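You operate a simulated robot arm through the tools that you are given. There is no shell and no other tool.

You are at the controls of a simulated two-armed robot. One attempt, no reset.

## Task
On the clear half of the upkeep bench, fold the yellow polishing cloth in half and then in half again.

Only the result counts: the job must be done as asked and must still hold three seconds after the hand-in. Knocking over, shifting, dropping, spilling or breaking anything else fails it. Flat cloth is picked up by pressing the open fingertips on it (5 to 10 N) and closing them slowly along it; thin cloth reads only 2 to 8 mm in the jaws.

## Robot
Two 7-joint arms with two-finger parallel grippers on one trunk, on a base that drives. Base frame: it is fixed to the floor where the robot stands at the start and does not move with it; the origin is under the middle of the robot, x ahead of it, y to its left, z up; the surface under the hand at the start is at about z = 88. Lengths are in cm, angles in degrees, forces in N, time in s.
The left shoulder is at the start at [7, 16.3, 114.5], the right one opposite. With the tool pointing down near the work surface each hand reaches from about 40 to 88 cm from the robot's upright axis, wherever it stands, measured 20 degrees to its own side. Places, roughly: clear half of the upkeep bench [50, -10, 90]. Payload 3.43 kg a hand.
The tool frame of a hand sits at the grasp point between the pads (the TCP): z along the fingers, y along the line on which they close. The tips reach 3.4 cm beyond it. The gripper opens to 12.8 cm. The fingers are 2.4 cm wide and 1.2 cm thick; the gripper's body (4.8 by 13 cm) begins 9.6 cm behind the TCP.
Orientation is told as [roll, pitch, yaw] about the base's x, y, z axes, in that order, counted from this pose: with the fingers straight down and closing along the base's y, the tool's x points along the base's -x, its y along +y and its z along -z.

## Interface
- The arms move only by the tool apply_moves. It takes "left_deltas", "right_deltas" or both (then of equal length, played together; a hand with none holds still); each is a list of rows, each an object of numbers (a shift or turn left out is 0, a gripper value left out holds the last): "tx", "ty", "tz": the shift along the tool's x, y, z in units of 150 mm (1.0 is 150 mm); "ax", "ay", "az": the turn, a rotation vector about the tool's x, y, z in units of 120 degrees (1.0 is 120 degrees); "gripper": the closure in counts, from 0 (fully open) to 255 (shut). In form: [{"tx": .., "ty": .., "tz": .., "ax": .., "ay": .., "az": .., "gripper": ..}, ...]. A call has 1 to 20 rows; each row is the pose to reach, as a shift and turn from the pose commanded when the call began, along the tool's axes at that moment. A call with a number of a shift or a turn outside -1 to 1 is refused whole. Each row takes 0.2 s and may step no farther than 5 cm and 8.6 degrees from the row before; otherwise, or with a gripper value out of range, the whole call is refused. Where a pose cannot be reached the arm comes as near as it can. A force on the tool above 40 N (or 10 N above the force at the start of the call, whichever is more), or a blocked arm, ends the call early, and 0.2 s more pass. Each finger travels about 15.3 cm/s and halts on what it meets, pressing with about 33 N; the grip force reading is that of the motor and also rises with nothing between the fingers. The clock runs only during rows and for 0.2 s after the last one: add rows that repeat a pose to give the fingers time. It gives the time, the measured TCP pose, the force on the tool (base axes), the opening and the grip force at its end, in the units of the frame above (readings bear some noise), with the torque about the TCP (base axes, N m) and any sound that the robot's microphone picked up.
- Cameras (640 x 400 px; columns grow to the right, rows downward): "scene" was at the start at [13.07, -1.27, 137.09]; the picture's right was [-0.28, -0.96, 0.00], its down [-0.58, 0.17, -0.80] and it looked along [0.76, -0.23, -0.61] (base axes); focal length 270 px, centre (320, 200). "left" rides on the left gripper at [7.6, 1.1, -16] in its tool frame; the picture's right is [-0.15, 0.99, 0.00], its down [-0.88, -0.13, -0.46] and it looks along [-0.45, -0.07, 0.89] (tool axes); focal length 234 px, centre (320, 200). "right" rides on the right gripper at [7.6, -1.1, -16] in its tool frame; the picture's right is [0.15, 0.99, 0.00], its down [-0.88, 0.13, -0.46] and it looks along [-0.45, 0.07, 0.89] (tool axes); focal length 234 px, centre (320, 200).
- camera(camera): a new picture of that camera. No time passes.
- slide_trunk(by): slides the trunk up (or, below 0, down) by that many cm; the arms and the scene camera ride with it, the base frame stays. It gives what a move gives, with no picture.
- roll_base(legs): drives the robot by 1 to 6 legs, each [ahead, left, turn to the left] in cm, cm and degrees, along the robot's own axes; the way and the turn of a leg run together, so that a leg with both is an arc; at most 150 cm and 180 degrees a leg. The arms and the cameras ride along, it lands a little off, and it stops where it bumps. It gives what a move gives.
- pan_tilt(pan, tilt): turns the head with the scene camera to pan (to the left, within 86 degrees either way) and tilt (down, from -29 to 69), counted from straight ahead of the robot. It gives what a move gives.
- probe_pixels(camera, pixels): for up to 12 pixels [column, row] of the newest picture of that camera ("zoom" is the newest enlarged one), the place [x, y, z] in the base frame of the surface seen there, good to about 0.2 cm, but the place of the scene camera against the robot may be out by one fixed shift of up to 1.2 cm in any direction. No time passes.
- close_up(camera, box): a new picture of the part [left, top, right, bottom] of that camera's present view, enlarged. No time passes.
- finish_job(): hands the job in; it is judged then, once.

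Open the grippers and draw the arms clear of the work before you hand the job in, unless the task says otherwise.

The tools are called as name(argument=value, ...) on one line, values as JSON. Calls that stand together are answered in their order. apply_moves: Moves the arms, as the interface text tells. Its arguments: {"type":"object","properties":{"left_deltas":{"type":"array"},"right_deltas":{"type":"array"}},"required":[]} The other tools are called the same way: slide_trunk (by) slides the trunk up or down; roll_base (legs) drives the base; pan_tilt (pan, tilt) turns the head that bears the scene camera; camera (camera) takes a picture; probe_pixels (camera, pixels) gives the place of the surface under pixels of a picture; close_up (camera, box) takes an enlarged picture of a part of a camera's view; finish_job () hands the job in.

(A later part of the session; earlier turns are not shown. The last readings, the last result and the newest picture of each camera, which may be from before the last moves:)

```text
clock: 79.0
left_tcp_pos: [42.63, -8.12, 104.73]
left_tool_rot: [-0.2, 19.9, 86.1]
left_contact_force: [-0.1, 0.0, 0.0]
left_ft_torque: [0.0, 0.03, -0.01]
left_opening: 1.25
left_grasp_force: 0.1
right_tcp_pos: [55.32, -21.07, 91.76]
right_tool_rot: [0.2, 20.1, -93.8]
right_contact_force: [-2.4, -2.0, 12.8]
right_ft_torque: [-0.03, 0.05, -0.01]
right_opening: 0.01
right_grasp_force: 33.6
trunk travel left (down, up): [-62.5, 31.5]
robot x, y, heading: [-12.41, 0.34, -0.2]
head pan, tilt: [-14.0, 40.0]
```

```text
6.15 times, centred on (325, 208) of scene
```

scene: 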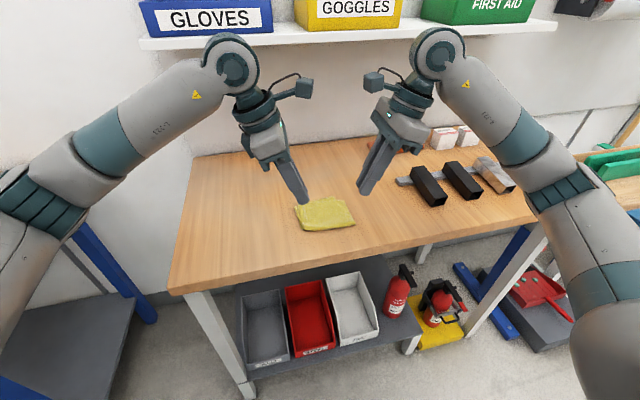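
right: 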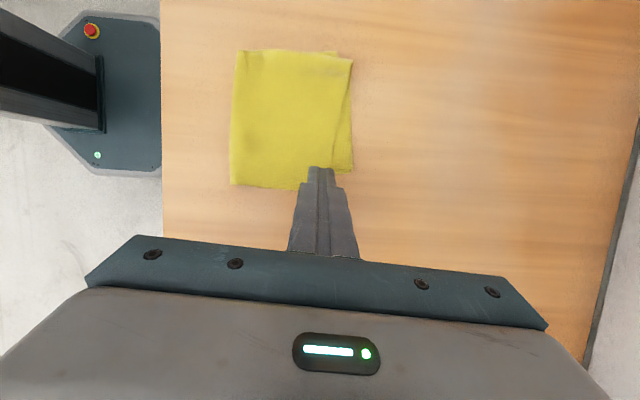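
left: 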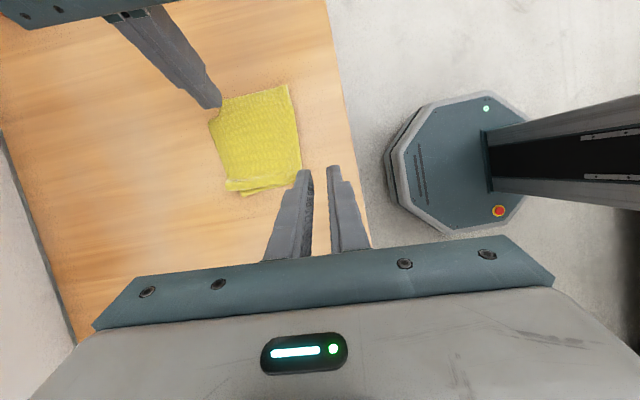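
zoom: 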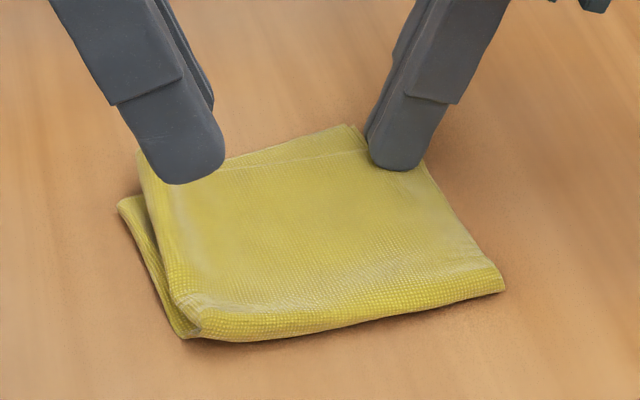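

I probe the lower panel's corner and edges to see whether it stayed in place.

close_up(camera="right", box=[200, 0, 420, 200])

probe_pixels(camera="zoom", pixels=[[404, 338], [398, 200], [365, 325], [388, 75], [348, 55], [110, 68], [124, 388], [115, 250], [250, 388], [385, 150]])

```text
2.00 times, centred on (310, 100) of right
```

zoom: 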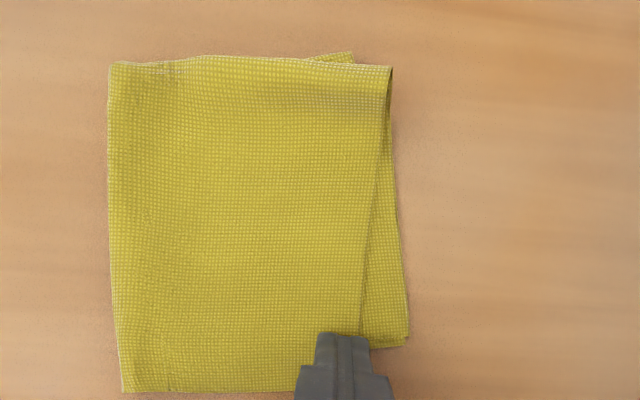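

```text
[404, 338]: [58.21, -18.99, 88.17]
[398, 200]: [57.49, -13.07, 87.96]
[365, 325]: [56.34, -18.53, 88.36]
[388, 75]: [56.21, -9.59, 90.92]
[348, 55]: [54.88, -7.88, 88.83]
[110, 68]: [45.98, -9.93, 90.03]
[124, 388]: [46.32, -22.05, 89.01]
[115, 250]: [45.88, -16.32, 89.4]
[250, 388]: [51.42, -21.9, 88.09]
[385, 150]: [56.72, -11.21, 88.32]
```

The lower corner followed leftward a bit, to (58.2,-19.0), because the finger brushed it. I now drag the upper corner straight forward only, where nothing lies under the fingertip.

apply_moves(right_deltas=[{"ty": 0.014, "tx": 0.0015, "tz": -0.0015}, {"ty": 0.028, "tx": 0.0025, "tz": -0.0012}, {"ty": 0.042, "tx": 0.0034, "tz": -0.0009}, {"ty": 0.056, "tx": 0.0043, "tz": -0.0005}, {"ty": 0.07, "tx": 0.0052, "tz": -0.0002}, {"ty": 0.085, "tx": 0.0062, "tz": 0.0001}, {"ty": 0.1, "tx": 0.0072, "tz": 0.0005}, {"ty": 0.113, "tx": 0.008, "tz": 0.0008}])

close_up(camera="right", box=[180, 0, 400, 200])

close_up(camera="scene", box=[280, 175, 370, 240])

```text
clock: 80.8
left_tcp_pos: [42.83, -8.0, 104.8]
left_tool_rot: [0.0, 19.8, 86.1]
left_contact_force: [0.4, 0.4, 0.9]
left_ft_torque: [0.0, 0.01, -0.03]
left_opening: 1.27
left_grasp_force: 0.0
right_tcp_pos: [57.05, -21.24, 91.72]
right_tool_rot: [0.1, 20.0, -93.8]
right_contact_force: [-1.3, -0.6, 6.0]
right_ft_torque: [-0.01, 0.07, 0.0]
right_opening: 0.01
right_grasp_force: 33.3
trunk travel left (down, up): [-62.5, 31.5]
robot x, y, heading: [-11.97, 0.2, -0.1]
head pan, tilt: [-14.0, 40.0]
```

```text
2.00 times, centred on (290, 100) of right
```

zoom: 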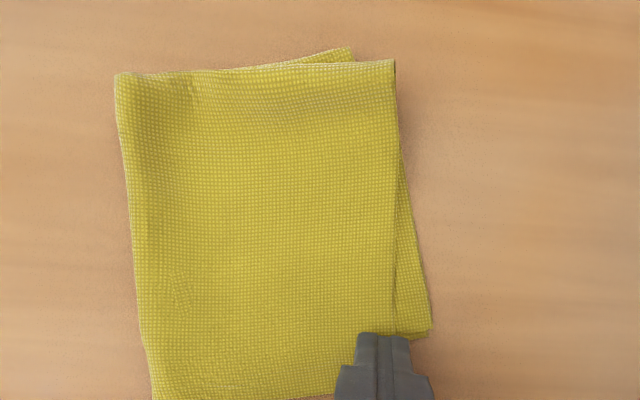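

```text
6.15 times, centred on (325, 208) of scene
```

zoom: 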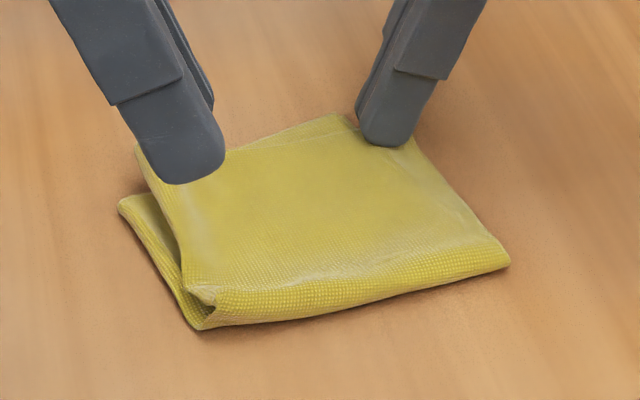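

The exposed strip is shrinking. I probe positions again.

close_up(camera="right", box=[180, 0, 400, 200])

probe_pixels(camera="zoom", pixels=[[427, 329], [415, 230], [397, 328], [392, 65], [349, 52], [118, 78], [155, 395], [135, 250], [280, 398], [399, 150], [320, 57], [250, 200]])

```text
2.00 times, centred on (290, 100) of right
```

zoom: 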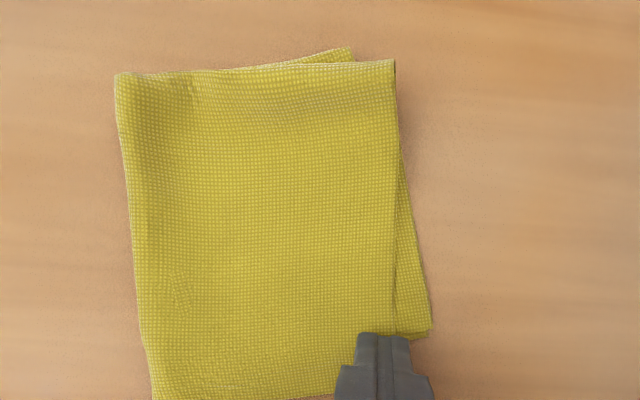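

```text
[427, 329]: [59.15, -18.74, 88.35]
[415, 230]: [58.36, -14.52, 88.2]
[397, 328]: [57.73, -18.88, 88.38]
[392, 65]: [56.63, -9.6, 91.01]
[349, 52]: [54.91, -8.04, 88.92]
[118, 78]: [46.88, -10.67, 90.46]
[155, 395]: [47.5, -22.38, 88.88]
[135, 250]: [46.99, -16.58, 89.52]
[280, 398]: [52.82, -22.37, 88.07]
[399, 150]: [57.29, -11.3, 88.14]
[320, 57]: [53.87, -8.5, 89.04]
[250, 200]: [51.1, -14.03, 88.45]
```

The lower panel is still rotated about 15° relative to the upper one: its corner is at (59.15,-18.7) against about (58,-21.8) for the upper. I lift the finger, move onto the exposed strip of the lower panel near (58.9,-18), and will drag that to the right.

apply_moves(right_deltas=[{"tx": 0.0228, "tz": -0.0627}, {"tx": 0.0456, "tz": -0.1253}, {"tx": 0.116, "tz": -0.0997, "ty": 0.038}, {"tx": 0.187, "tz": -0.0741, "ty": 0.0765}, {"tx": 0.2566, "tz": -0.0485, "ty": 0.1147}, {"tx": 0.2566, "tz": -0.0485, "ty": 0.1147}])

close_up(camera="right", box=[180, 0, 440, 240])

```text
clock: 82.2
left_tcp_pos: [42.86, -8.0, 104.59]
left_tool_rot: [0.1, 19.9, 85.9]
left_contact_force: [-0.1, -0.4, -0.8]
left_ft_torque: [0.0, -0.01, -0.01]
left_opening: 1.26
left_grasp_force: 0.0
right_tcp_pos: [59.13, -17.84, 93.69]
right_tool_rot: [0.0, 20.2, -93.8]
right_contact_force: [0.5, 0.0, 0.5]
right_ft_torque: [0.02, 0.0, 0.02]
right_opening: 0.0
right_grasp_force: 32.9
trunk travel left (down, up): [-62.5, 31.5]
robot x, y, heading: [-12.33, -0.34, 0.1]
head pan, tilt: [-14.0, 40.0]
```

```text
1.67 times, centred on (310, 120) of right
```

zoom: 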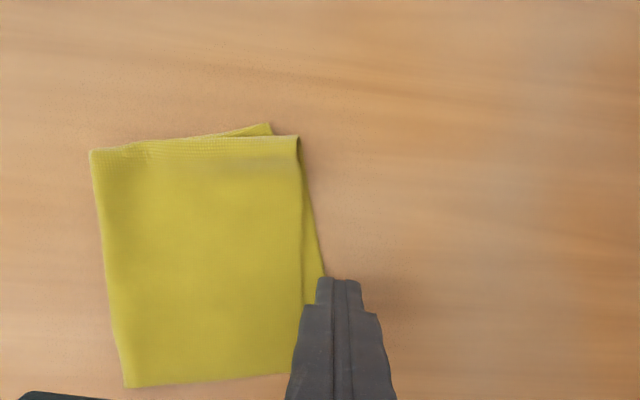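

I shift the fingertip 3 mm nearer and lower it onto the exposed strip.

apply_moves(right_deltas=[{"ty": -0.02, "tx": -0.0228, "tz": 0.0627}, {"ty": -0.02, "tx": -0.0433, "tz": 0.119}, {"ty": -0.02, "tx": -0.0433, "tz": 0.119}])

close_up(camera="right", box=[180, 0, 440, 240])

```text
clock: 83.0
left_tcp_pos: [42.76, -8.08, 104.76]
left_tool_rot: [-0.1, 19.9, 86.2]
left_contact_force: [-0.6, 0.3, 0.4]
left_ft_torque: [-0.02, 0.01, 0.04]
left_opening: 1.23
left_grasp_force: 0.1
right_tcp_pos: [58.86, -17.82, 91.73]
right_tool_rot: [0.1, 19.9, -93.8]
right_contact_force: [0.0, -0.1, 1.4]
right_ft_torque: [-0.02, -0.01, 0.01]
right_opening: 0.0
right_grasp_force: 33.3
trunk travel left (down, up): [-62.5, 31.5]
robot x, y, heading: [-12.29, -0.03, 0.1]
head pan, tilt: [-14.0, 40.0]
```

```text
1.67 times, centred on (310, 120) of right
```

zoom: 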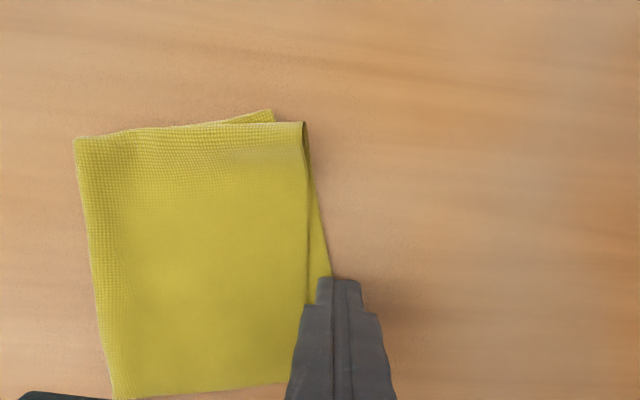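

Light contact; I press about 1 mm more.

apply_moves(right_deltas=[{"tx": -0.0027, "tz": 0.0075}, {"tx": -0.0027, "tz": 0.0075}])

```text
clock: 83.6
left_tcp_pos: [42.88, -7.99, 104.64]
left_tool_rot: [0.0, 19.9, 86.0]
left_contact_force: [1.4, -0.4, 0.6]
left_ft_torque: [-0.01, 0.03, -0.01]
left_opening: 1.25
left_grasp_force: 0.1
right_tcp_pos: [58.66, -17.89, 91.77]
right_tool_rot: [0.1, 20.1, -93.8]
right_contact_force: [1.2, -0.5, 6.1]
right_ft_torque: [0.0, -0.06, 0.0]
right_opening: 0.02
right_grasp_force: 32.7
trunk travel left (down, up): [-62.5, 31.5]
robot x, y, heading: [-12.18, -0.14, -0.1]
head pan, tilt: [-14.0, 40.0]
```

With 6 N on the strip I drag it slowly to the right by 2.5 cm.

apply_moves(right_deltas=[{"tx": -0.0165, "tz": -0.0045, "ty": 0.0012}, {"tx": -0.032, "tz": -0.0102, "ty": 0.0023}, {"tx": -0.0477, "tz": -0.0158, "ty": 0.0035}, {"tx": -0.0633, "tz": -0.0215, "ty": 0.0046}, {"tx": -0.079, "tz": -0.0272, "ty": 0.0058}, {"tx": -0.0946, "tz": -0.0329, "ty": 0.007}, {"tx": -0.1102, "tz": -0.0386, "ty": 0.0081}, {"tx": -0.1259, "tz": -0.0443, "ty": 0.0093}, {"tx": -0.1415, "tz": -0.05, "ty": 0.0104}, {"tx": -0.1571, "tz": -0.0557, "ty": 0.0116}])

close_up(camera="right", box=[160, 0, 420, 240])

close_up(camera="scene", box=[280, 175, 370, 240])

```text
clock: 85.8
left_tcp_pos: [42.69, -7.93, 104.84]
left_tool_rot: [-0.1, 20.0, 86.0]
left_contact_force: [1.2, -0.3, -0.3]
left_ft_torque: [0.0, -0.04, -0.01]
left_opening: 1.26
left_grasp_force: 0.0
right_tcp_pos: [58.73, -20.26, 91.67]
right_tool_rot: [0.1, 20.2, -93.8]
right_contact_force: [0.6, 4.3, 13.8]
right_ft_torque: [0.13, 0.05, 0.03]
right_opening: 0.0
right_grasp_force: 33.4
trunk travel left (down, up): [-62.5, 31.5]
robot x, y, heading: [-11.99, -0.31, -0.1]
head pan, tilt: [-14.0, 40.0]
```

```text
1.67 times, centred on (290, 120) of right
```

zoom: 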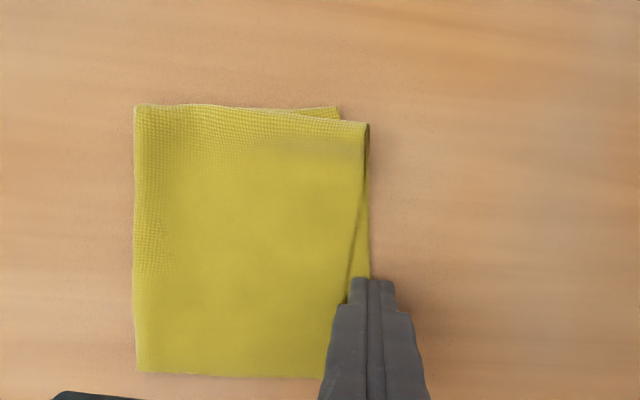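

```text
6.15 times, centred on (325, 208) of scene
```

zoom: 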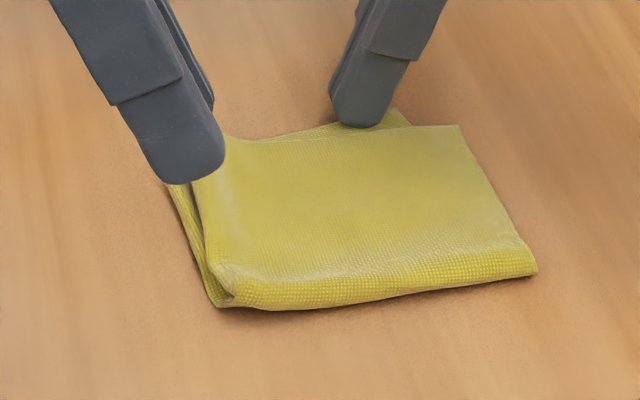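

The whole cloth turned with the drag. I lift the right hand clear and re-measure the panel corners.

apply_moves(right_deltas=[{"tx": 0.0228, "tz": -0.0627}, {"tx": 0.0684, "tz": -0.188}, {"tx": 0.1, "tz": -0.35}, {"tx": 0.1, "tz": -0.5}, {"tx": 0.1, "tz": -0.65}, {"tx": 0.1, "tz": -0.75}])

close_up(camera="right", box=[200, 20, 420, 230])

camera(camera="right")

```text
clock: 87.2
left_tcp_pos: [42.82, -7.99, 104.67]
left_tool_rot: [-0.1, 19.9, 86.1]
left_contact_force: [0.1, -0.2, 0.5]
left_ft_torque: [-0.02, 0.01, -0.01]
left_opening: 1.25
left_grasp_force: 0.0
right_tcp_pos: [58.51, -22.75, 102.63]
right_tool_rot: [0.0, 19.9, -93.8]
right_contact_force: [0.1, 0.0, -0.1]
right_ft_torque: [-0.02, 0.0, 0.03]
right_opening: 0.02
right_grasp_force: 33.2
trunk travel left (down, up): [-62.5, 31.5]
robot x, y, heading: [-12.09, 0.46, 0.2]
head pan, tilt: [-14.0, 40.0]
```

```text
1.90 times, centred on (310, 125) of right
```

zoom: 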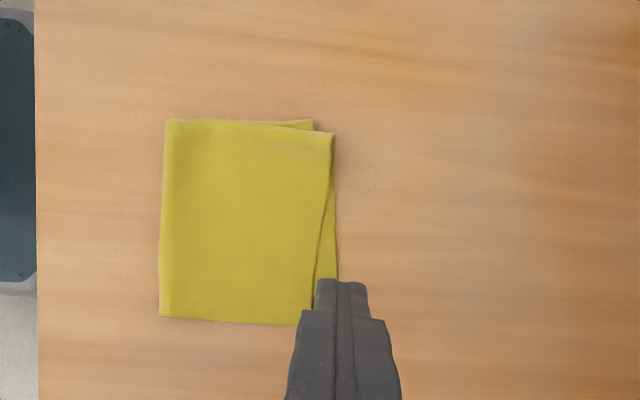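

```text
taken
```

right: 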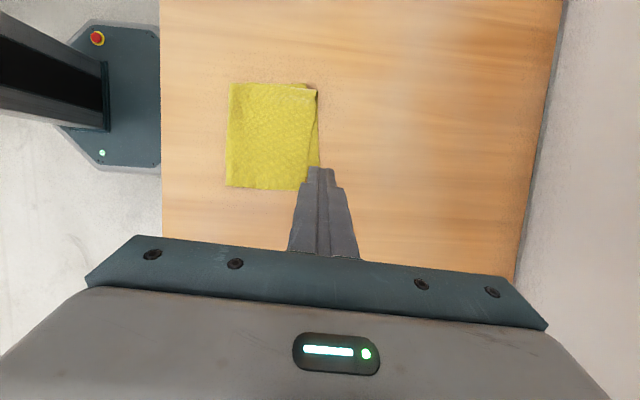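

I move the right hand a bit further right to see the hidden corner.

apply_moves(right_deltas=[{"tx": -0.15, "tz": -0.05, "ty": -0.1}, {"tx": -0.3, "tz": -0.1, "ty": -0.2}, {"tx": -0.45, "tz": -0.16, "ty": -0.3}])

close_up(camera="right", box=[240, 0, 400, 140])

close_up(camera="scene", box=[280, 175, 370, 240])

```text
clock: 88.0
left_tcp_pos: [42.88, -8.19, 104.67]
left_tool_rot: [0.0, 19.9, 86.1]
left_contact_force: [-0.1, -0.5, -0.9]
left_ft_torque: [0.04, -0.01, 0.01]
left_opening: 1.25
left_grasp_force: 0.1
right_tcp_pos: [53.53, -29.73, 102.72]
right_tool_rot: [0.1, 20.1, -93.9]
right_contact_force: [0.2, -0.8, 0.3]
right_ft_torque: [-0.04, -0.04, 0.0]
right_opening: 0.02
right_grasp_force: 32.6
trunk travel left (down, up): [-62.5, 31.5]
robot x, y, heading: [-11.97, 0.06, 0.0]
head pan, tilt: [-14.0, 40.0]
```

```text
2.86 times, centred on (320, 70) of right
```

zoom: 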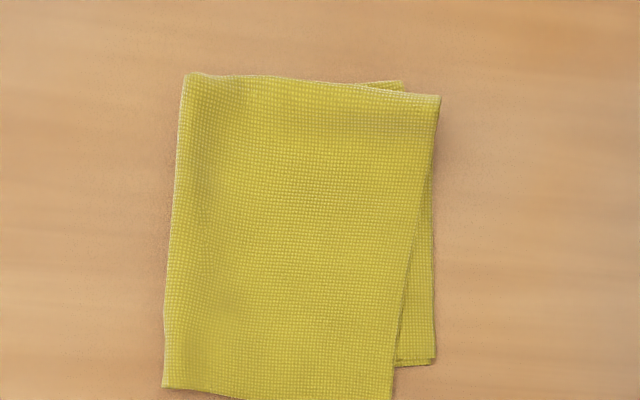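

```text
6.15 times, centred on (325, 208) of scene
```

zoom: 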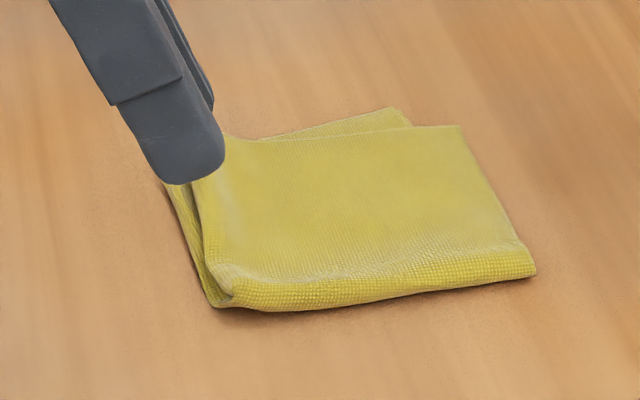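

close_up(camera="right", box=[240, 20, 400, 160])

```text
2.86 times, centred on (320, 90) of right
```

zoom: 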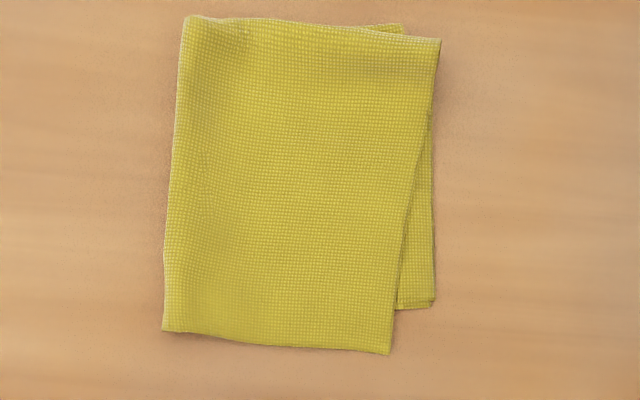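

probe_pixels(camera="zoom", pixels=[[388, 350], [434, 302], [400, 306], [438, 42], [400, 27], [190, 20], [164, 330], [434, 150], [300, 180], [240, 30], [167, 200]])

```text
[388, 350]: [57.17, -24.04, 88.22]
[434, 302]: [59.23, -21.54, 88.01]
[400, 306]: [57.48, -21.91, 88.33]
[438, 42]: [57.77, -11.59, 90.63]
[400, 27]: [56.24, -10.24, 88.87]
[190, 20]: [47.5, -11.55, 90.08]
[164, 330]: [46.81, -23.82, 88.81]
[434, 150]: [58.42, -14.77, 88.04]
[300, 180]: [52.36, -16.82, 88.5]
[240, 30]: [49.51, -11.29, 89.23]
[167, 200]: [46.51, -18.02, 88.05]
```

The corner mismatch is still about 3 cm because layers drag each other when pressed. I'll instead pinch just the overhanging corner of the upper panel with the right hand (tilted 30° so only the overhang is touched), lift it slightly and carry it over.

apply_moves(right_deltas=[{"ty": 0.02, "tx": 0.03, "tz": 0.15, "ay": 0.03, "gripper": 203}, {"ty": 0.04, "tx": 0.06, "tz": 0.3, "ay": 0.06, "gripper": 203}, {"ty": 0.06, "tx": 0.1, "tz": 0.5, "ay": 0.0833, "gripper": 203}, {"ty": 0.0687, "tx": 0.12, "tz": 0.63, "ay": 0.0833}, {"ty": 0.0687, "tx": 0.138, "tz": 0.7244, "ay": 0.0833}, {"ty": 0.0687, "tx": 0.138, "tz": 0.7244, "ay": 0.0833}])

camera(camera="right")

close_up(camera="right", box=[180, 20, 420, 240])

close_up(camera="scene", box=[280, 165, 380, 240])

```text
clock: 89.4
left_tcp_pos: [42.83, -7.98, 104.55]
left_tool_rot: [0.0, 19.9, 86.0]
left_contact_force: [-0.2, -0.3, -1.0]
left_ft_torque: [0.04, -0.02, 0.0]
left_opening: 1.28
left_grasp_force: 0.0
right_tcp_pos: [55.05, -24.15, 93.07]
right_tool_rot: [0.0, 30.1, -93.8]
right_contact_force: [-0.5, 0.1, 0.4]
right_ft_torque: [0.01, -0.02, 0.04]
right_opening: 2.64
right_grasp_force: 0.1
trunk travel left (down, up): [-62.5, 31.5]
robot x, y, heading: [-12.34, -0.08, 0.0]
head pan, tilt: [-14.0, 40.0]
```

```text
taken
```

right: 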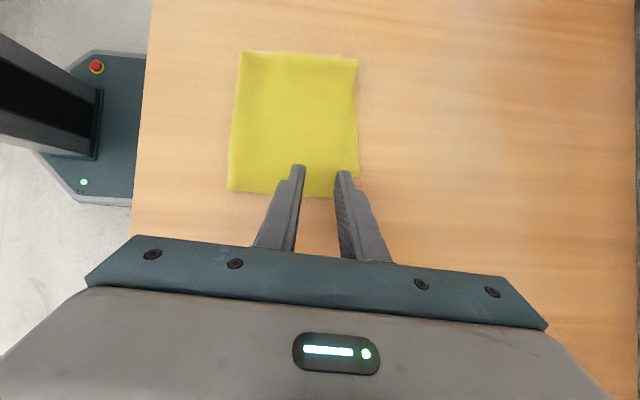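

```text
1.82 times, centred on (300, 130) of right
```

zoom: 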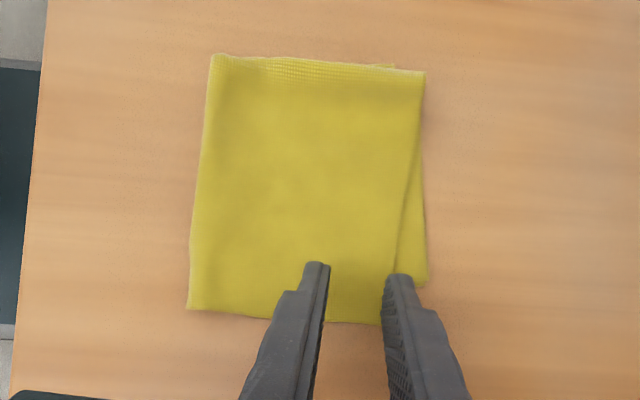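

```text
5.33 times, centred on (330, 202) of scene
```

zoom: 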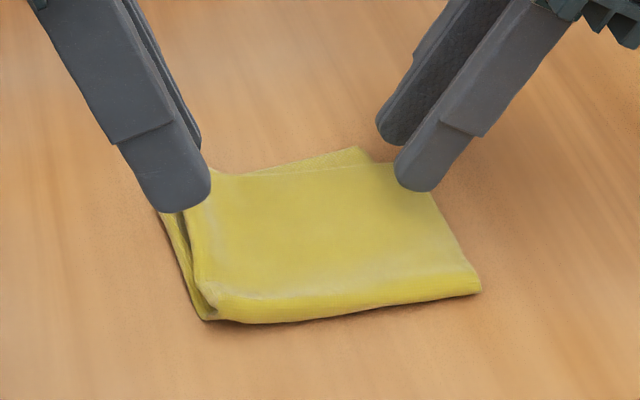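

The far finger is slightly beyond the upper panel's edge, so I shift 0.7 cm nearer and lower toward contact.

apply_moves(right_deltas=[{"ty": -0.0467}, {"ty": -0.0467, "tx": -0.02, "tz": 0.0347}, {"ty": -0.0467, "tx": -0.042, "tz": 0.0727}, {"ty": -0.0467, "tx": -0.042, "tz": 0.0727}])

```text
clock: 90.4
left_tcp_pos: [42.86, -7.99, 104.64]
left_tool_rot: [0.0, 19.9, 86.0]
left_contact_force: [-0.4, 0.6, -0.1]
left_ft_torque: [0.02, -0.01, 0.0]
left_opening: 1.23
left_grasp_force: 0.0
right_tcp_pos: [54.11, -24.03, 91.94]
right_tool_rot: [-0.1, 30.0, -93.8]
right_contact_force: [0.5, 1.3, 0.2]
right_ft_torque: [0.02, 0.03, -0.03]
right_opening: 2.62
right_grasp_force: 0.0
trunk travel left (down, up): [-62.5, 31.5]
robot x, y, heading: [-11.8, -0.12, -0.3]
head pan, tilt: [-14.0, 40.0]
```

apply_moves(right_deltas=[{"tx": -0.0085, "tz": 0.0147}, {"tx": -0.0085, "tz": 0.0147}])

```text
clock: 91.0
left_tcp_pos: [42.97, -7.98, 104.68]
left_tool_rot: [0.0, 19.9, 86.0]
left_contact_force: [0.3, 0.2, 0.0]
left_ft_torque: [0.0, -0.01, -0.02]
left_opening: 1.23
left_grasp_force: 0.1
right_tcp_pos: [54.39, -24.18, 91.7]
right_tool_rot: [-0.1, 30.1, -93.9]
right_contact_force: [-0.9, 0.1, 1.8]
right_ft_torque: [0.0, 0.05, 0.03]
right_opening: 2.61
right_grasp_force: 0.4
trunk travel left (down, up): [-62.5, 31.5]
robot x, y, heading: [-12.16, -0.16, 0.0]
head pan, tilt: [-14.0, 40.0]
```

Contact begins at 1.8 N; I press about 1 mm more and then close slowly.

apply_moves(right_deltas=[{"tx": -0.0037, "tz": 0.0064}, {"tx": -0.0037, "tz": 0.0064}])

```text
clock: 91.6
left_tcp_pos: [42.82, -7.99, 104.74]
left_tool_rot: [0.1, 19.9, 86.0]
left_contact_force: [0.1, -0.5, 0.0]
left_ft_torque: [0.01, 0.02, -0.01]
left_opening: 1.25
left_grasp_force: 0.2
right_tcp_pos: [54.31, -24.16, 91.71]
right_tool_rot: [0.1, 30.2, -93.8]
right_contact_force: [-0.2, 1.3, 6.7]
right_ft_torque: [0.11, 0.11, 0.0]
right_opening: 2.62
right_grasp_force: 0.2
trunk travel left (down, up): [-62.5, 31.5]
robot x, y, heading: [-12.22, 0.06, -0.1]
head pan, tilt: [-14.0, 40.0]
```

Pressing with 6.7 N; I close the right gripper slowly.

apply_moves(right_deltas=[{"gripper": 206}, {"gripper": 209}, {"gripper": 212}, {"gripper": 215}, {"gripper": 218}, {"gripper": 221}, {"gripper": 224}, {"gripper": 227}, {"gripper": 230}, {"gripper": 233}, {"gripper": 236}, {"gripper": 239}, {"gripper": 242}, {"gripper": 245}, {"gripper": 248}, {"gripper": 251}, {"gripper": 255}, {"gripper": 255}, {"gripper": 255}])

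close_up(camera="right", box=[180, 20, 420, 240])

close_up(camera="scene", box=[280, 165, 380, 240])

```text
clock: 95.6
left_tcp_pos: [42.77, -8.0, 104.82]
left_tool_rot: [0.0, 19.8, 86.0]
left_contact_force: [0.5, 0.0, -0.4]
left_ft_torque: [0.0, 0.0, 0.02]
left_opening: 1.24
left_grasp_force: 0.1
right_tcp_pos: [54.24, -24.1, 91.71]
right_tool_rot: [0.2, 30.0, -93.8]
right_contact_force: [-0.7, 0.7, 11.2]
right_ft_torque: [0.1, 0.11, -0.01]
right_opening: 0.14
right_grasp_force: 32.9
trunk travel left (down, up): [-62.5, 31.5]
robot x, y, heading: [-12.23, 0.04, 0.0]
head pan, tilt: [-14.0, 40.0]
```

```text
1.82 times, centred on (300, 130) of right
```

zoom: 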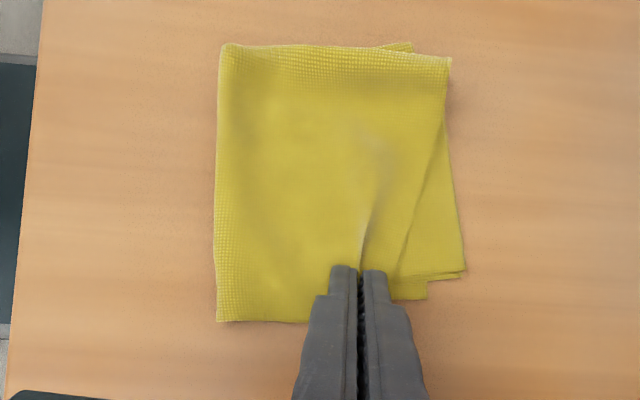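

```text
5.33 times, centred on (330, 202) of scene
```

zoom: 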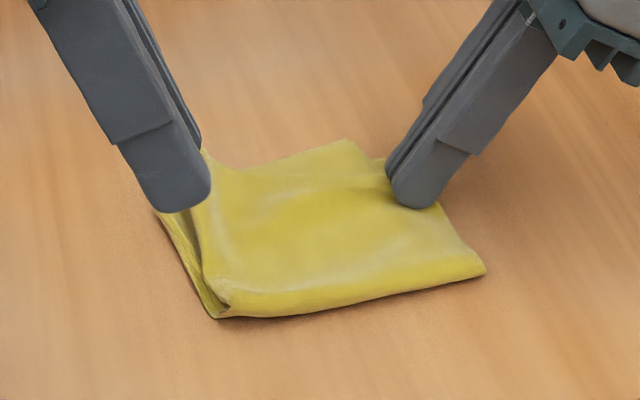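

The gripper closed on a thin ridge (0.14 cm), perhaps just the topmost layer. I lift only 1 cm to see what is held.

apply_moves(right_deltas=[{"tx": 0.0167, "tz": -0.029}, {"tx": 0.0333, "tz": -0.0577}, {"tx": 0.0333, "tz": -0.0577}])

close_up(camera="right", box=[240, 80, 420, 220])

close_up(camera="scene", box=[310, 170, 380, 230])

```text
clock: 96.4
left_tcp_pos: [42.99, -8.03, 104.69]
left_tool_rot: [-0.1, 19.9, 86.1]
left_contact_force: [0.5, 0.1, 0.4]
left_ft_torque: [0.0, 0.01, -0.02]
left_opening: 1.24
left_grasp_force: 0.1
right_tcp_pos: [54.1, -24.14, 92.51]
right_tool_rot: [-0.1, 30.0, -93.9]
right_contact_force: [0.7, -1.1, 0.0]
right_ft_torque: [-0.01, 0.02, -0.02]
right_opening: 0.15
right_grasp_force: 32.8
trunk travel left (down, up): [-62.5, 31.5]
robot x, y, heading: [-12.73, -0.2, 0.1]
head pan, tilt: [-14.0, 40.0]
```

```text
2.86 times, centred on (330, 150) of right
```

zoom: 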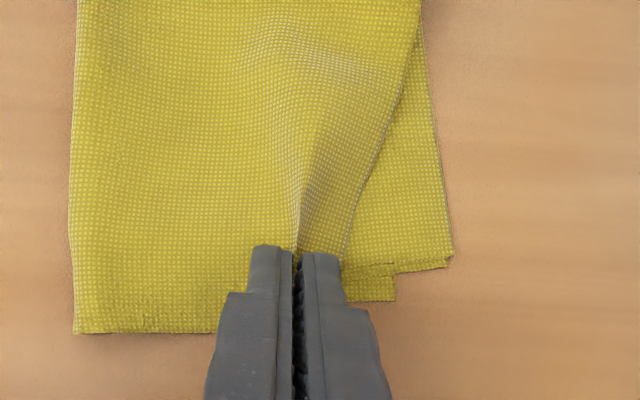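

```text
6.67 times, centred on (345, 200) of scene
```

zoom: 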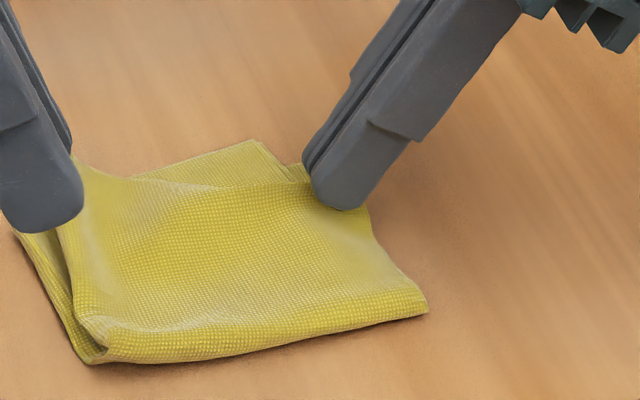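

Only the topmost layer is lifted. I probe the other layers' corners.

close_up(camera="right", box=[240, 80, 420, 220])

probe_pixels(camera="zoom", pixels=[[393, 298], [450, 260], [398, 268], [348, 240], [418, 10], [430, 80], [78, 330], [200, 330], [72, 200], [310, 200]])

```text
2.86 times, centred on (330, 150) of right
```

zoom: 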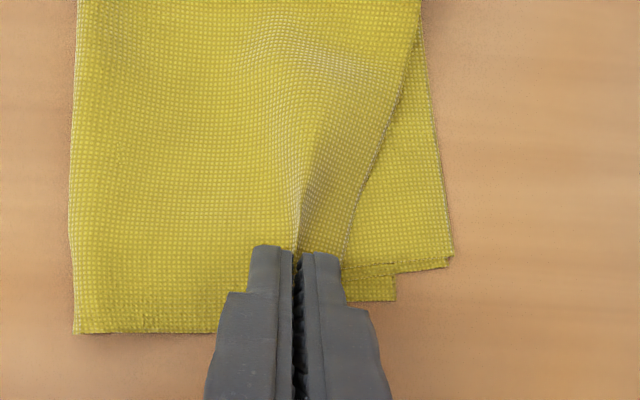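

```text
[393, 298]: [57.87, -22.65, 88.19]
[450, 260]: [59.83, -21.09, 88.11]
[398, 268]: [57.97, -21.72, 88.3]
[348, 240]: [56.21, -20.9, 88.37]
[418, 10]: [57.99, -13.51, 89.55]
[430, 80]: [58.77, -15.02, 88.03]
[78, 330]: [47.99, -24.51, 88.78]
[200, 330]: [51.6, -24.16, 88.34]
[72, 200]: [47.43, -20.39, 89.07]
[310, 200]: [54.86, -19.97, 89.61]
```

The topmost layer's overhang is what the right hand holds; the lower panel's corner is at (59.8,-21.1). I'll use the right hand to pin the upper layer against the bench here, and use the left hand to drag the lower panel's exposed corner to the right. First I lower the right hand again and start bringing the left one over.

apply_moves(right_deltas=[{"tx": -0.014, "tz": 0.0245}, {"tx": -0.0285, "tz": 0.0495}, {"tx": -0.0285, "tz": 0.0495}, {"tx": -0.0285, "tz": 0.0495}, {"tx": -0.0285, "tz": 0.0495}], left_deltas=[{"ty": -0.16, "tx": 0.0, "tz": 0.0, "ay": 0.02, "gripper": 255}, {"ty": -0.32, "tx": 0.05, "tz": 0.018, "ay": 0.04, "gripper": 255}, {"ty": -0.48, "tx": 0.1, "tz": 0.036, "ay": 0.06}, {"ty": -0.64, "tx": 0.18, "tz": 0.066, "ay": 0.0833}, {"ty": -0.8, "tx": 0.2507, "tz": 0.0912, "ay": 0.0833}])

camera(camera="scene")

camera(camera="left")

```text
clock: 97.6
left_tcp_pos: [54.66, -12.91, 104.64]
left_tool_rot: [0.0, 29.9, 86.1]
left_contact_force: [0.0, -0.6, 1.2]
left_ft_torque: [0.02, 0.0, 0.01]
left_opening: 0.0
left_grasp_force: 32.6
right_tcp_pos: [54.23, -24.18, 91.74]
right_tool_rot: [-0.1, 30.2, -93.8]
right_contact_force: [0.3, 0.0, 2.7]
right_ft_torque: [0.05, 0.05, -0.02]
right_opening: 0.15
right_grasp_force: 33.1
trunk travel left (down, up): [-62.5, 31.5]
robot x, y, heading: [-11.68, -0.01, 0.1]
head pan, tilt: [-14.0, 40.0]
```

```text
taken
```

scene: 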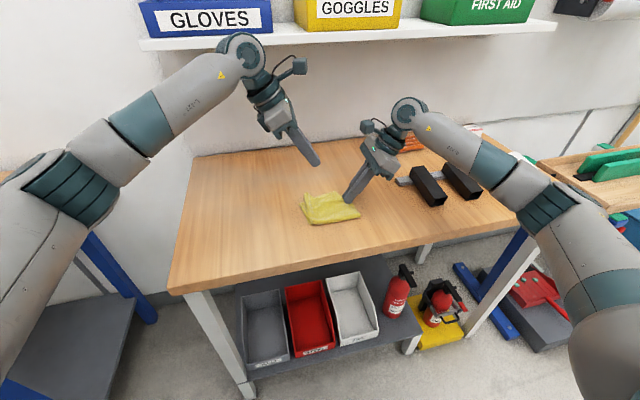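

```text
taken
```

left: 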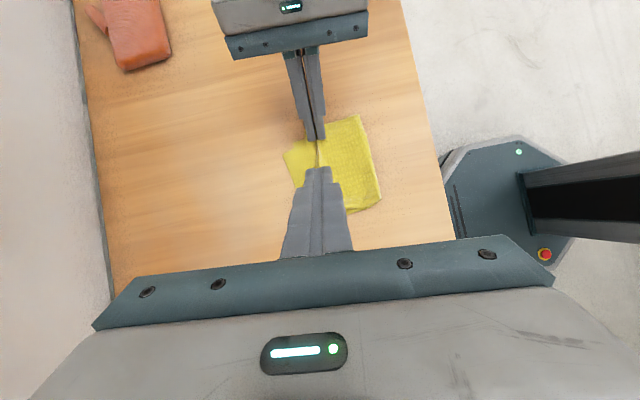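

Clearances look fine. I press the right hand slightly more and bring the left hand down over the lower panel's exposed corner.

apply_moves(left_deltas=[{"ty": -0.1, "tx": 0.02, "tz": 0.05}, {"ty": -0.2, "tx": 0.04, "tz": 0.12}, {"ty": -0.322, "tx": 0.06, "tz": 0.22}, {"ty": -0.322, "tx": 0.04, "tz": 0.4}, {"ty": -0.322, "tx": 0.02, "tz": 0.6}, {"ty": -0.322, "tx": -0.006, "tz": 0.782}, {"ty": -0.322, "tx": -0.006, "tz": 0.782}], right_deltas=[{"tx": -0.002, "tz": 0.0035}, {"tx": -0.004, "tz": 0.0068}, {"tx": -0.004, "tz": 0.0068}, {"tx": -0.004, "tz": 0.0068}, {"tx": -0.004, "tz": 0.0068}, {"tx": -0.004, "tz": 0.0068}, {"tx": -0.004, "tz": 0.0068}])

camera(camera="left")

close_up(camera="right", box=[200, 0, 460, 230])

close_up(camera="scene", box=[260, 80, 420, 240])

```text
clock: 99.2
left_tcp_pos: [59.01, -18.71, 94.41]
left_tool_rot: [-0.3, 29.9, 86.0]
left_contact_force: [0.6, 0.3, 1.0]
left_ft_torque: [0.0, -0.01, -0.04]
left_opening: 0.02
left_grasp_force: 32.7
right_tcp_pos: [54.26, -24.13, 91.76]
right_tool_rot: [0.0, 30.1, -93.8]
right_contact_force: [0.6, -0.7, 10.3]
right_ft_torque: [0.05, 0.02, -0.01]
right_opening: 0.19
right_grasp_force: 33.2
trunk travel left (down, up): [-62.5, 31.5]
robot x, y, heading: [-12.14, 0.25, -0.3]
head pan, tilt: [-14.0, 40.0]
```

```text
taken
```

left: 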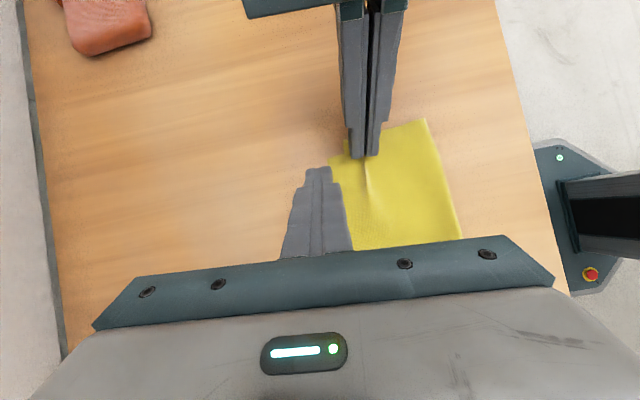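

```text
1.74 times, centred on (330, 115) of right
```

zoom: 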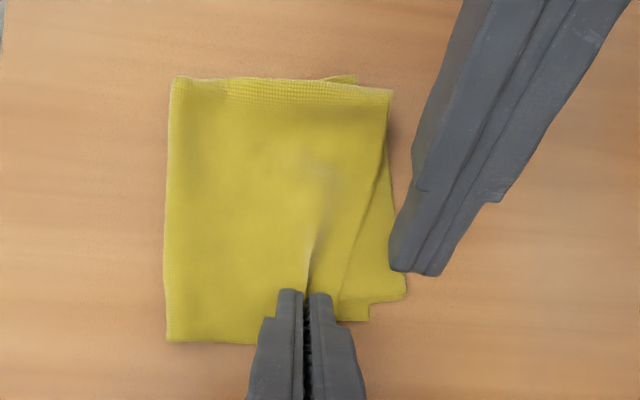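

```text
2.50 times, centred on (340, 160) of scene
```

zoom: 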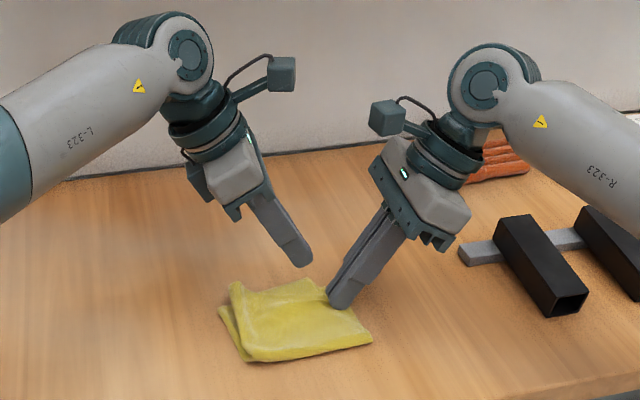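

The left fingertip hovers just above the exposed corner. I lower it toward contact.

apply_moves(left_deltas=[{"ty": 0.02, "tx": -0.04, "tz": 0.0693}, {"ty": 0.02, "tx": -0.08, "tz": 0.1386}, {"ty": 0.02, "tx": -0.08, "tz": 0.1386}])

```text
clock: 100.0
left_tcp_pos: [58.59, -18.62, 92.15]
left_tool_rot: [-0.2, 30.0, 86.0]
left_contact_force: [-0.6, 0.7, -0.1]
left_ft_torque: [0.02, -0.02, -0.02]
left_opening: 0.01
left_grasp_force: 32.8
right_tcp_pos: [54.2, -24.12, 91.67]
right_tool_rot: [0.1, 30.1, -93.8]
right_contact_force: [-0.1, -0.6, 10.6]
right_ft_torque: [0.07, 0.01, 0.0]
right_opening: 0.16
right_grasp_force: 33.0
trunk travel left (down, up): [-62.5, 31.5]
robot x, y, heading: [-12.34, 0.08, 0.3]
head pan, tilt: [-14.0, 40.0]
```

apply_moves(left_deltas=[{"tx": -0.0117, "tz": 0.0202}, {"tx": -0.0117, "tz": 0.0202}])

```text
clock: 100.6
left_tcp_pos: [58.51, -18.68, 91.84]
left_tool_rot: [-0.2, 30.0, 86.1]
left_contact_force: [0.2, 0.7, 0.6]
left_ft_torque: [-0.01, 0.03, 0.02]
left_opening: 0.01
left_grasp_force: 32.9
right_tcp_pos: [54.2, -24.23, 91.62]
right_tool_rot: [0.1, 30.0, -93.8]
right_contact_force: [0.6, 0.1, 10.7]
right_ft_torque: [0.04, 0.01, 0.02]
right_opening: 0.17
right_grasp_force: 32.7
trunk travel left (down, up): [-62.5, 31.5]
robot x, y, heading: [-12.07, -0.14, 0.0]
head pan, tilt: [-14.0, 40.0]
```

apply_moves(left_deltas=[{"tx": -0.006, "tz": 0.0105}, {"tx": -0.006, "tz": 0.0105}])

```text
clock: 101.2
left_tcp_pos: [58.53, -18.67, 91.67]
left_tool_rot: [-0.1, 30.1, 86.0]
left_contact_force: [0.0, 0.6, 4.9]
left_ft_torque: [0.01, 0.01, 0.05]
left_opening: 0.01
left_grasp_force: 33.1
right_tcp_pos: [54.21, -24.15, 91.56]
right_tool_rot: [0.1, 30.1, -93.8]
right_contact_force: [1.6, -0.8, 10.6]
right_ft_torque: [0.04, -0.03, 0.01]
right_opening: 0.16
right_grasp_force: 33.1
trunk travel left (down, up): [-62.5, 31.5]
robot x, y, heading: [-11.81, -0.09, -0.0]
head pan, tilt: [-14.0, 40.0]
```

4.9 N on the strip. I press a touch more and drag it 1.3 cm to the right while the right hand pins the upper layer.

apply_moves(left_deltas=[{"tx": -0.002, "tz": 0.0035}, {"tx": 0.0125, "tz": 0.0119, "ty": -0.0012}, {"tx": 0.027, "tz": 0.0203, "ty": -0.0024}, {"tx": 0.0415, "tz": 0.0287, "ty": -0.0036}, {"tx": 0.056, "tz": 0.037, "ty": -0.0048}, {"tx": 0.07, "tz": 0.0452, "ty": -0.006}])

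close_up(camera="right", box=[200, 0, 460, 230])

close_up(camera="scene", box=[280, 150, 390, 240])

```text
clock: 102.6
left_tcp_pos: [58.49, -20.1, 91.69]
left_tool_rot: [-0.2, 29.8, 86.0]
left_contact_force: [-0.6, 2.4, 7.6]
left_ft_torque: [0.03, 0.01, -0.02]
left_opening: 0.02
left_grasp_force: 33.0
right_tcp_pos: [54.17, -24.07, 91.71]
right_tool_rot: [0.2, 30.0, -93.9]
right_contact_force: [0.7, -0.7, 6.4]
right_ft_torque: [0.03, 0.03, 0.0]
right_opening: 0.19
right_grasp_force: 32.8
trunk travel left (down, up): [-62.5, 31.5]
robot x, y, heading: [-12.26, 0.11, 0.1]
head pan, tilt: [-14.0, 40.0]
```

```text
1.74 times, centred on (330, 115) of right
```

zoom: 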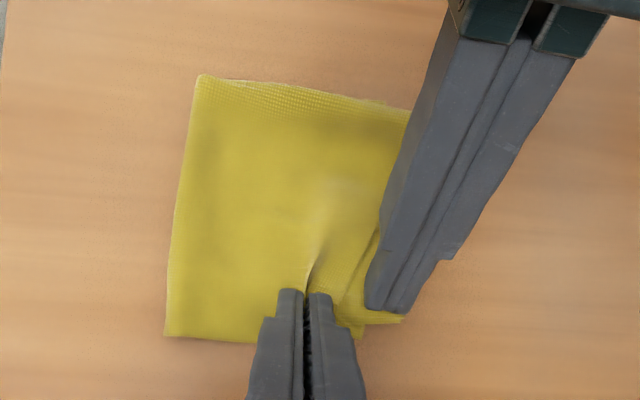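

```text
4.44 times, centred on (335, 195) of scene
```

zoom: 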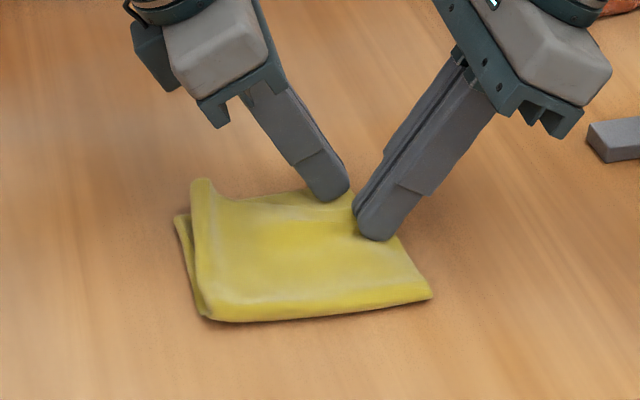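

It works: the lower corner has moved right relative to the pinned upper layer. I continue 0.8 cm more.

apply_moves(left_deltas=[{"tx": 0.0145, "tz": 0.0084, "ty": -0.0012}, {"tx": 0.029, "tz": 0.0168, "ty": -0.0024}, {"tx": 0.0435, "tz": 0.0251, "ty": -0.0036}, {"tx": 0.047, "tz": 0.027, "ty": -0.0038}])

close_up(camera="right", box=[200, 0, 460, 230])

close_up(camera="scene", box=[280, 150, 390, 240])

```text
clock: 103.6
left_tcp_pos: [58.55, -20.77, 91.71]
left_tool_rot: [-0.1, 30.0, 86.0]
left_contact_force: [0.6, 2.6, 10.1]
left_ft_torque: [0.0, 0.01, -0.04]
left_opening: 0.0
left_grasp_force: 32.6
right_tcp_pos: [54.14, -24.0, 91.62]
right_tool_rot: [0.0, 29.9, -93.8]
right_contact_force: [-0.2, -0.1, 4.6]
right_ft_torque: [-0.03, 0.02, 0.04]
right_opening: 0.17
right_grasp_force: 33.1
trunk travel left (down, up): [-62.5, 31.5]
robot x, y, heading: [-12.24, 0.03, 0.1]
head pan, tilt: [-14.0, 40.0]
```

```text
1.74 times, centred on (330, 115) of right
```

zoom: 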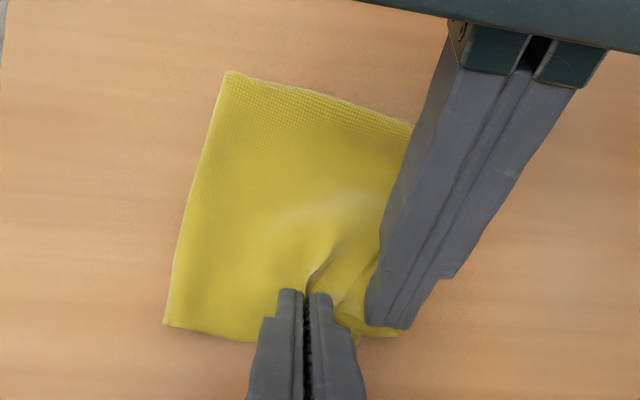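

```text
4.44 times, centred on (335, 195) of scene
```

zoom: 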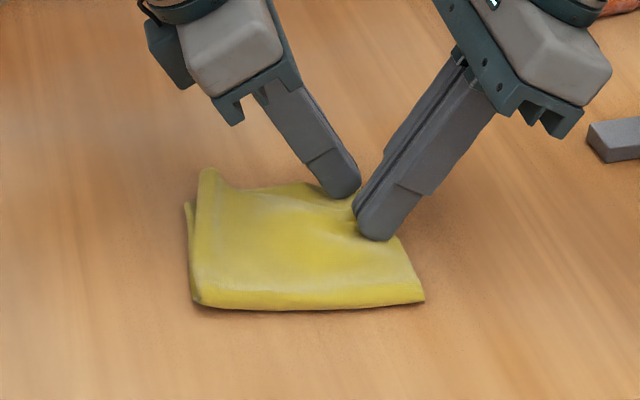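

Alignment looks better. I lift the left finger off and away first, keeping the right pinned.

apply_moves(left_deltas=[{"tx": 0.0333, "tz": -0.0577}, {"tx": 0.0667, "tz": -0.1155}, {"tx": 0.1, "tz": -0.173}, {"tx": 0.0, "tz": -0.29}, {"tx": -0.15, "tz": -0.4}, {"tx": -0.3, "tz": -0.5}])

close_up(camera="right", box=[200, 0, 460, 230])

close_up(camera="scene", box=[280, 150, 390, 240])

camera(camera="left")

```text
clock: 105.0
left_tcp_pos: [59.17, -13.03, 95.9]
left_tool_rot: [-0.1, 30.0, 85.9]
left_contact_force: [-0.3, 0.2, -0.4]
left_ft_torque: [-0.03, -0.01, 0.02]
left_opening: 0.0
left_grasp_force: 32.5
right_tcp_pos: [54.15, -24.17, 91.67]
right_tool_rot: [0.1, 29.9, -93.9]
right_contact_force: [-1.1, -1.1, 10.4]
right_ft_torque: [0.05, 0.04, -0.01]
right_opening: 0.18
right_grasp_force: 33.4
trunk travel left (down, up): [-62.5, 31.5]
robot x, y, heading: [-12.21, 0.17, -0.1]
head pan, tilt: [-14.0, 40.0]
```

```text
1.74 times, centred on (330, 115) of right
```

zoom: 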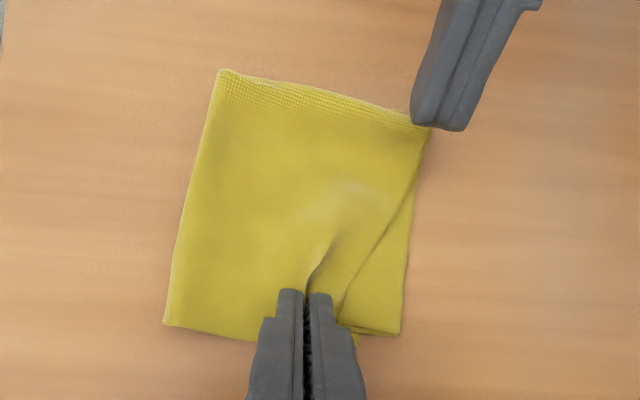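

```text
4.44 times, centred on (335, 195) of scene
```

zoom: 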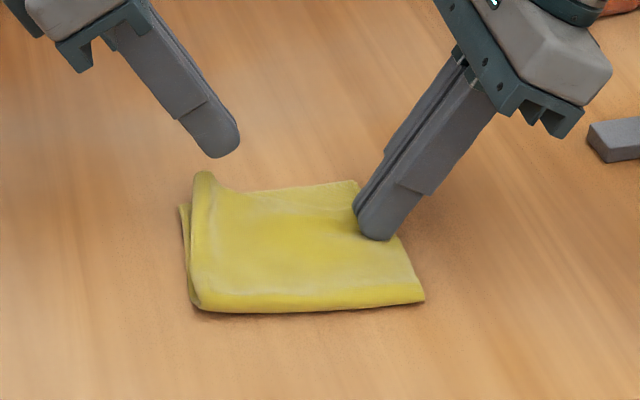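

```text
taken
```

left: 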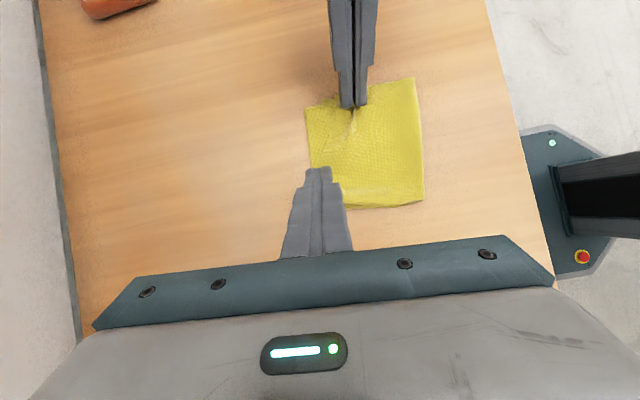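

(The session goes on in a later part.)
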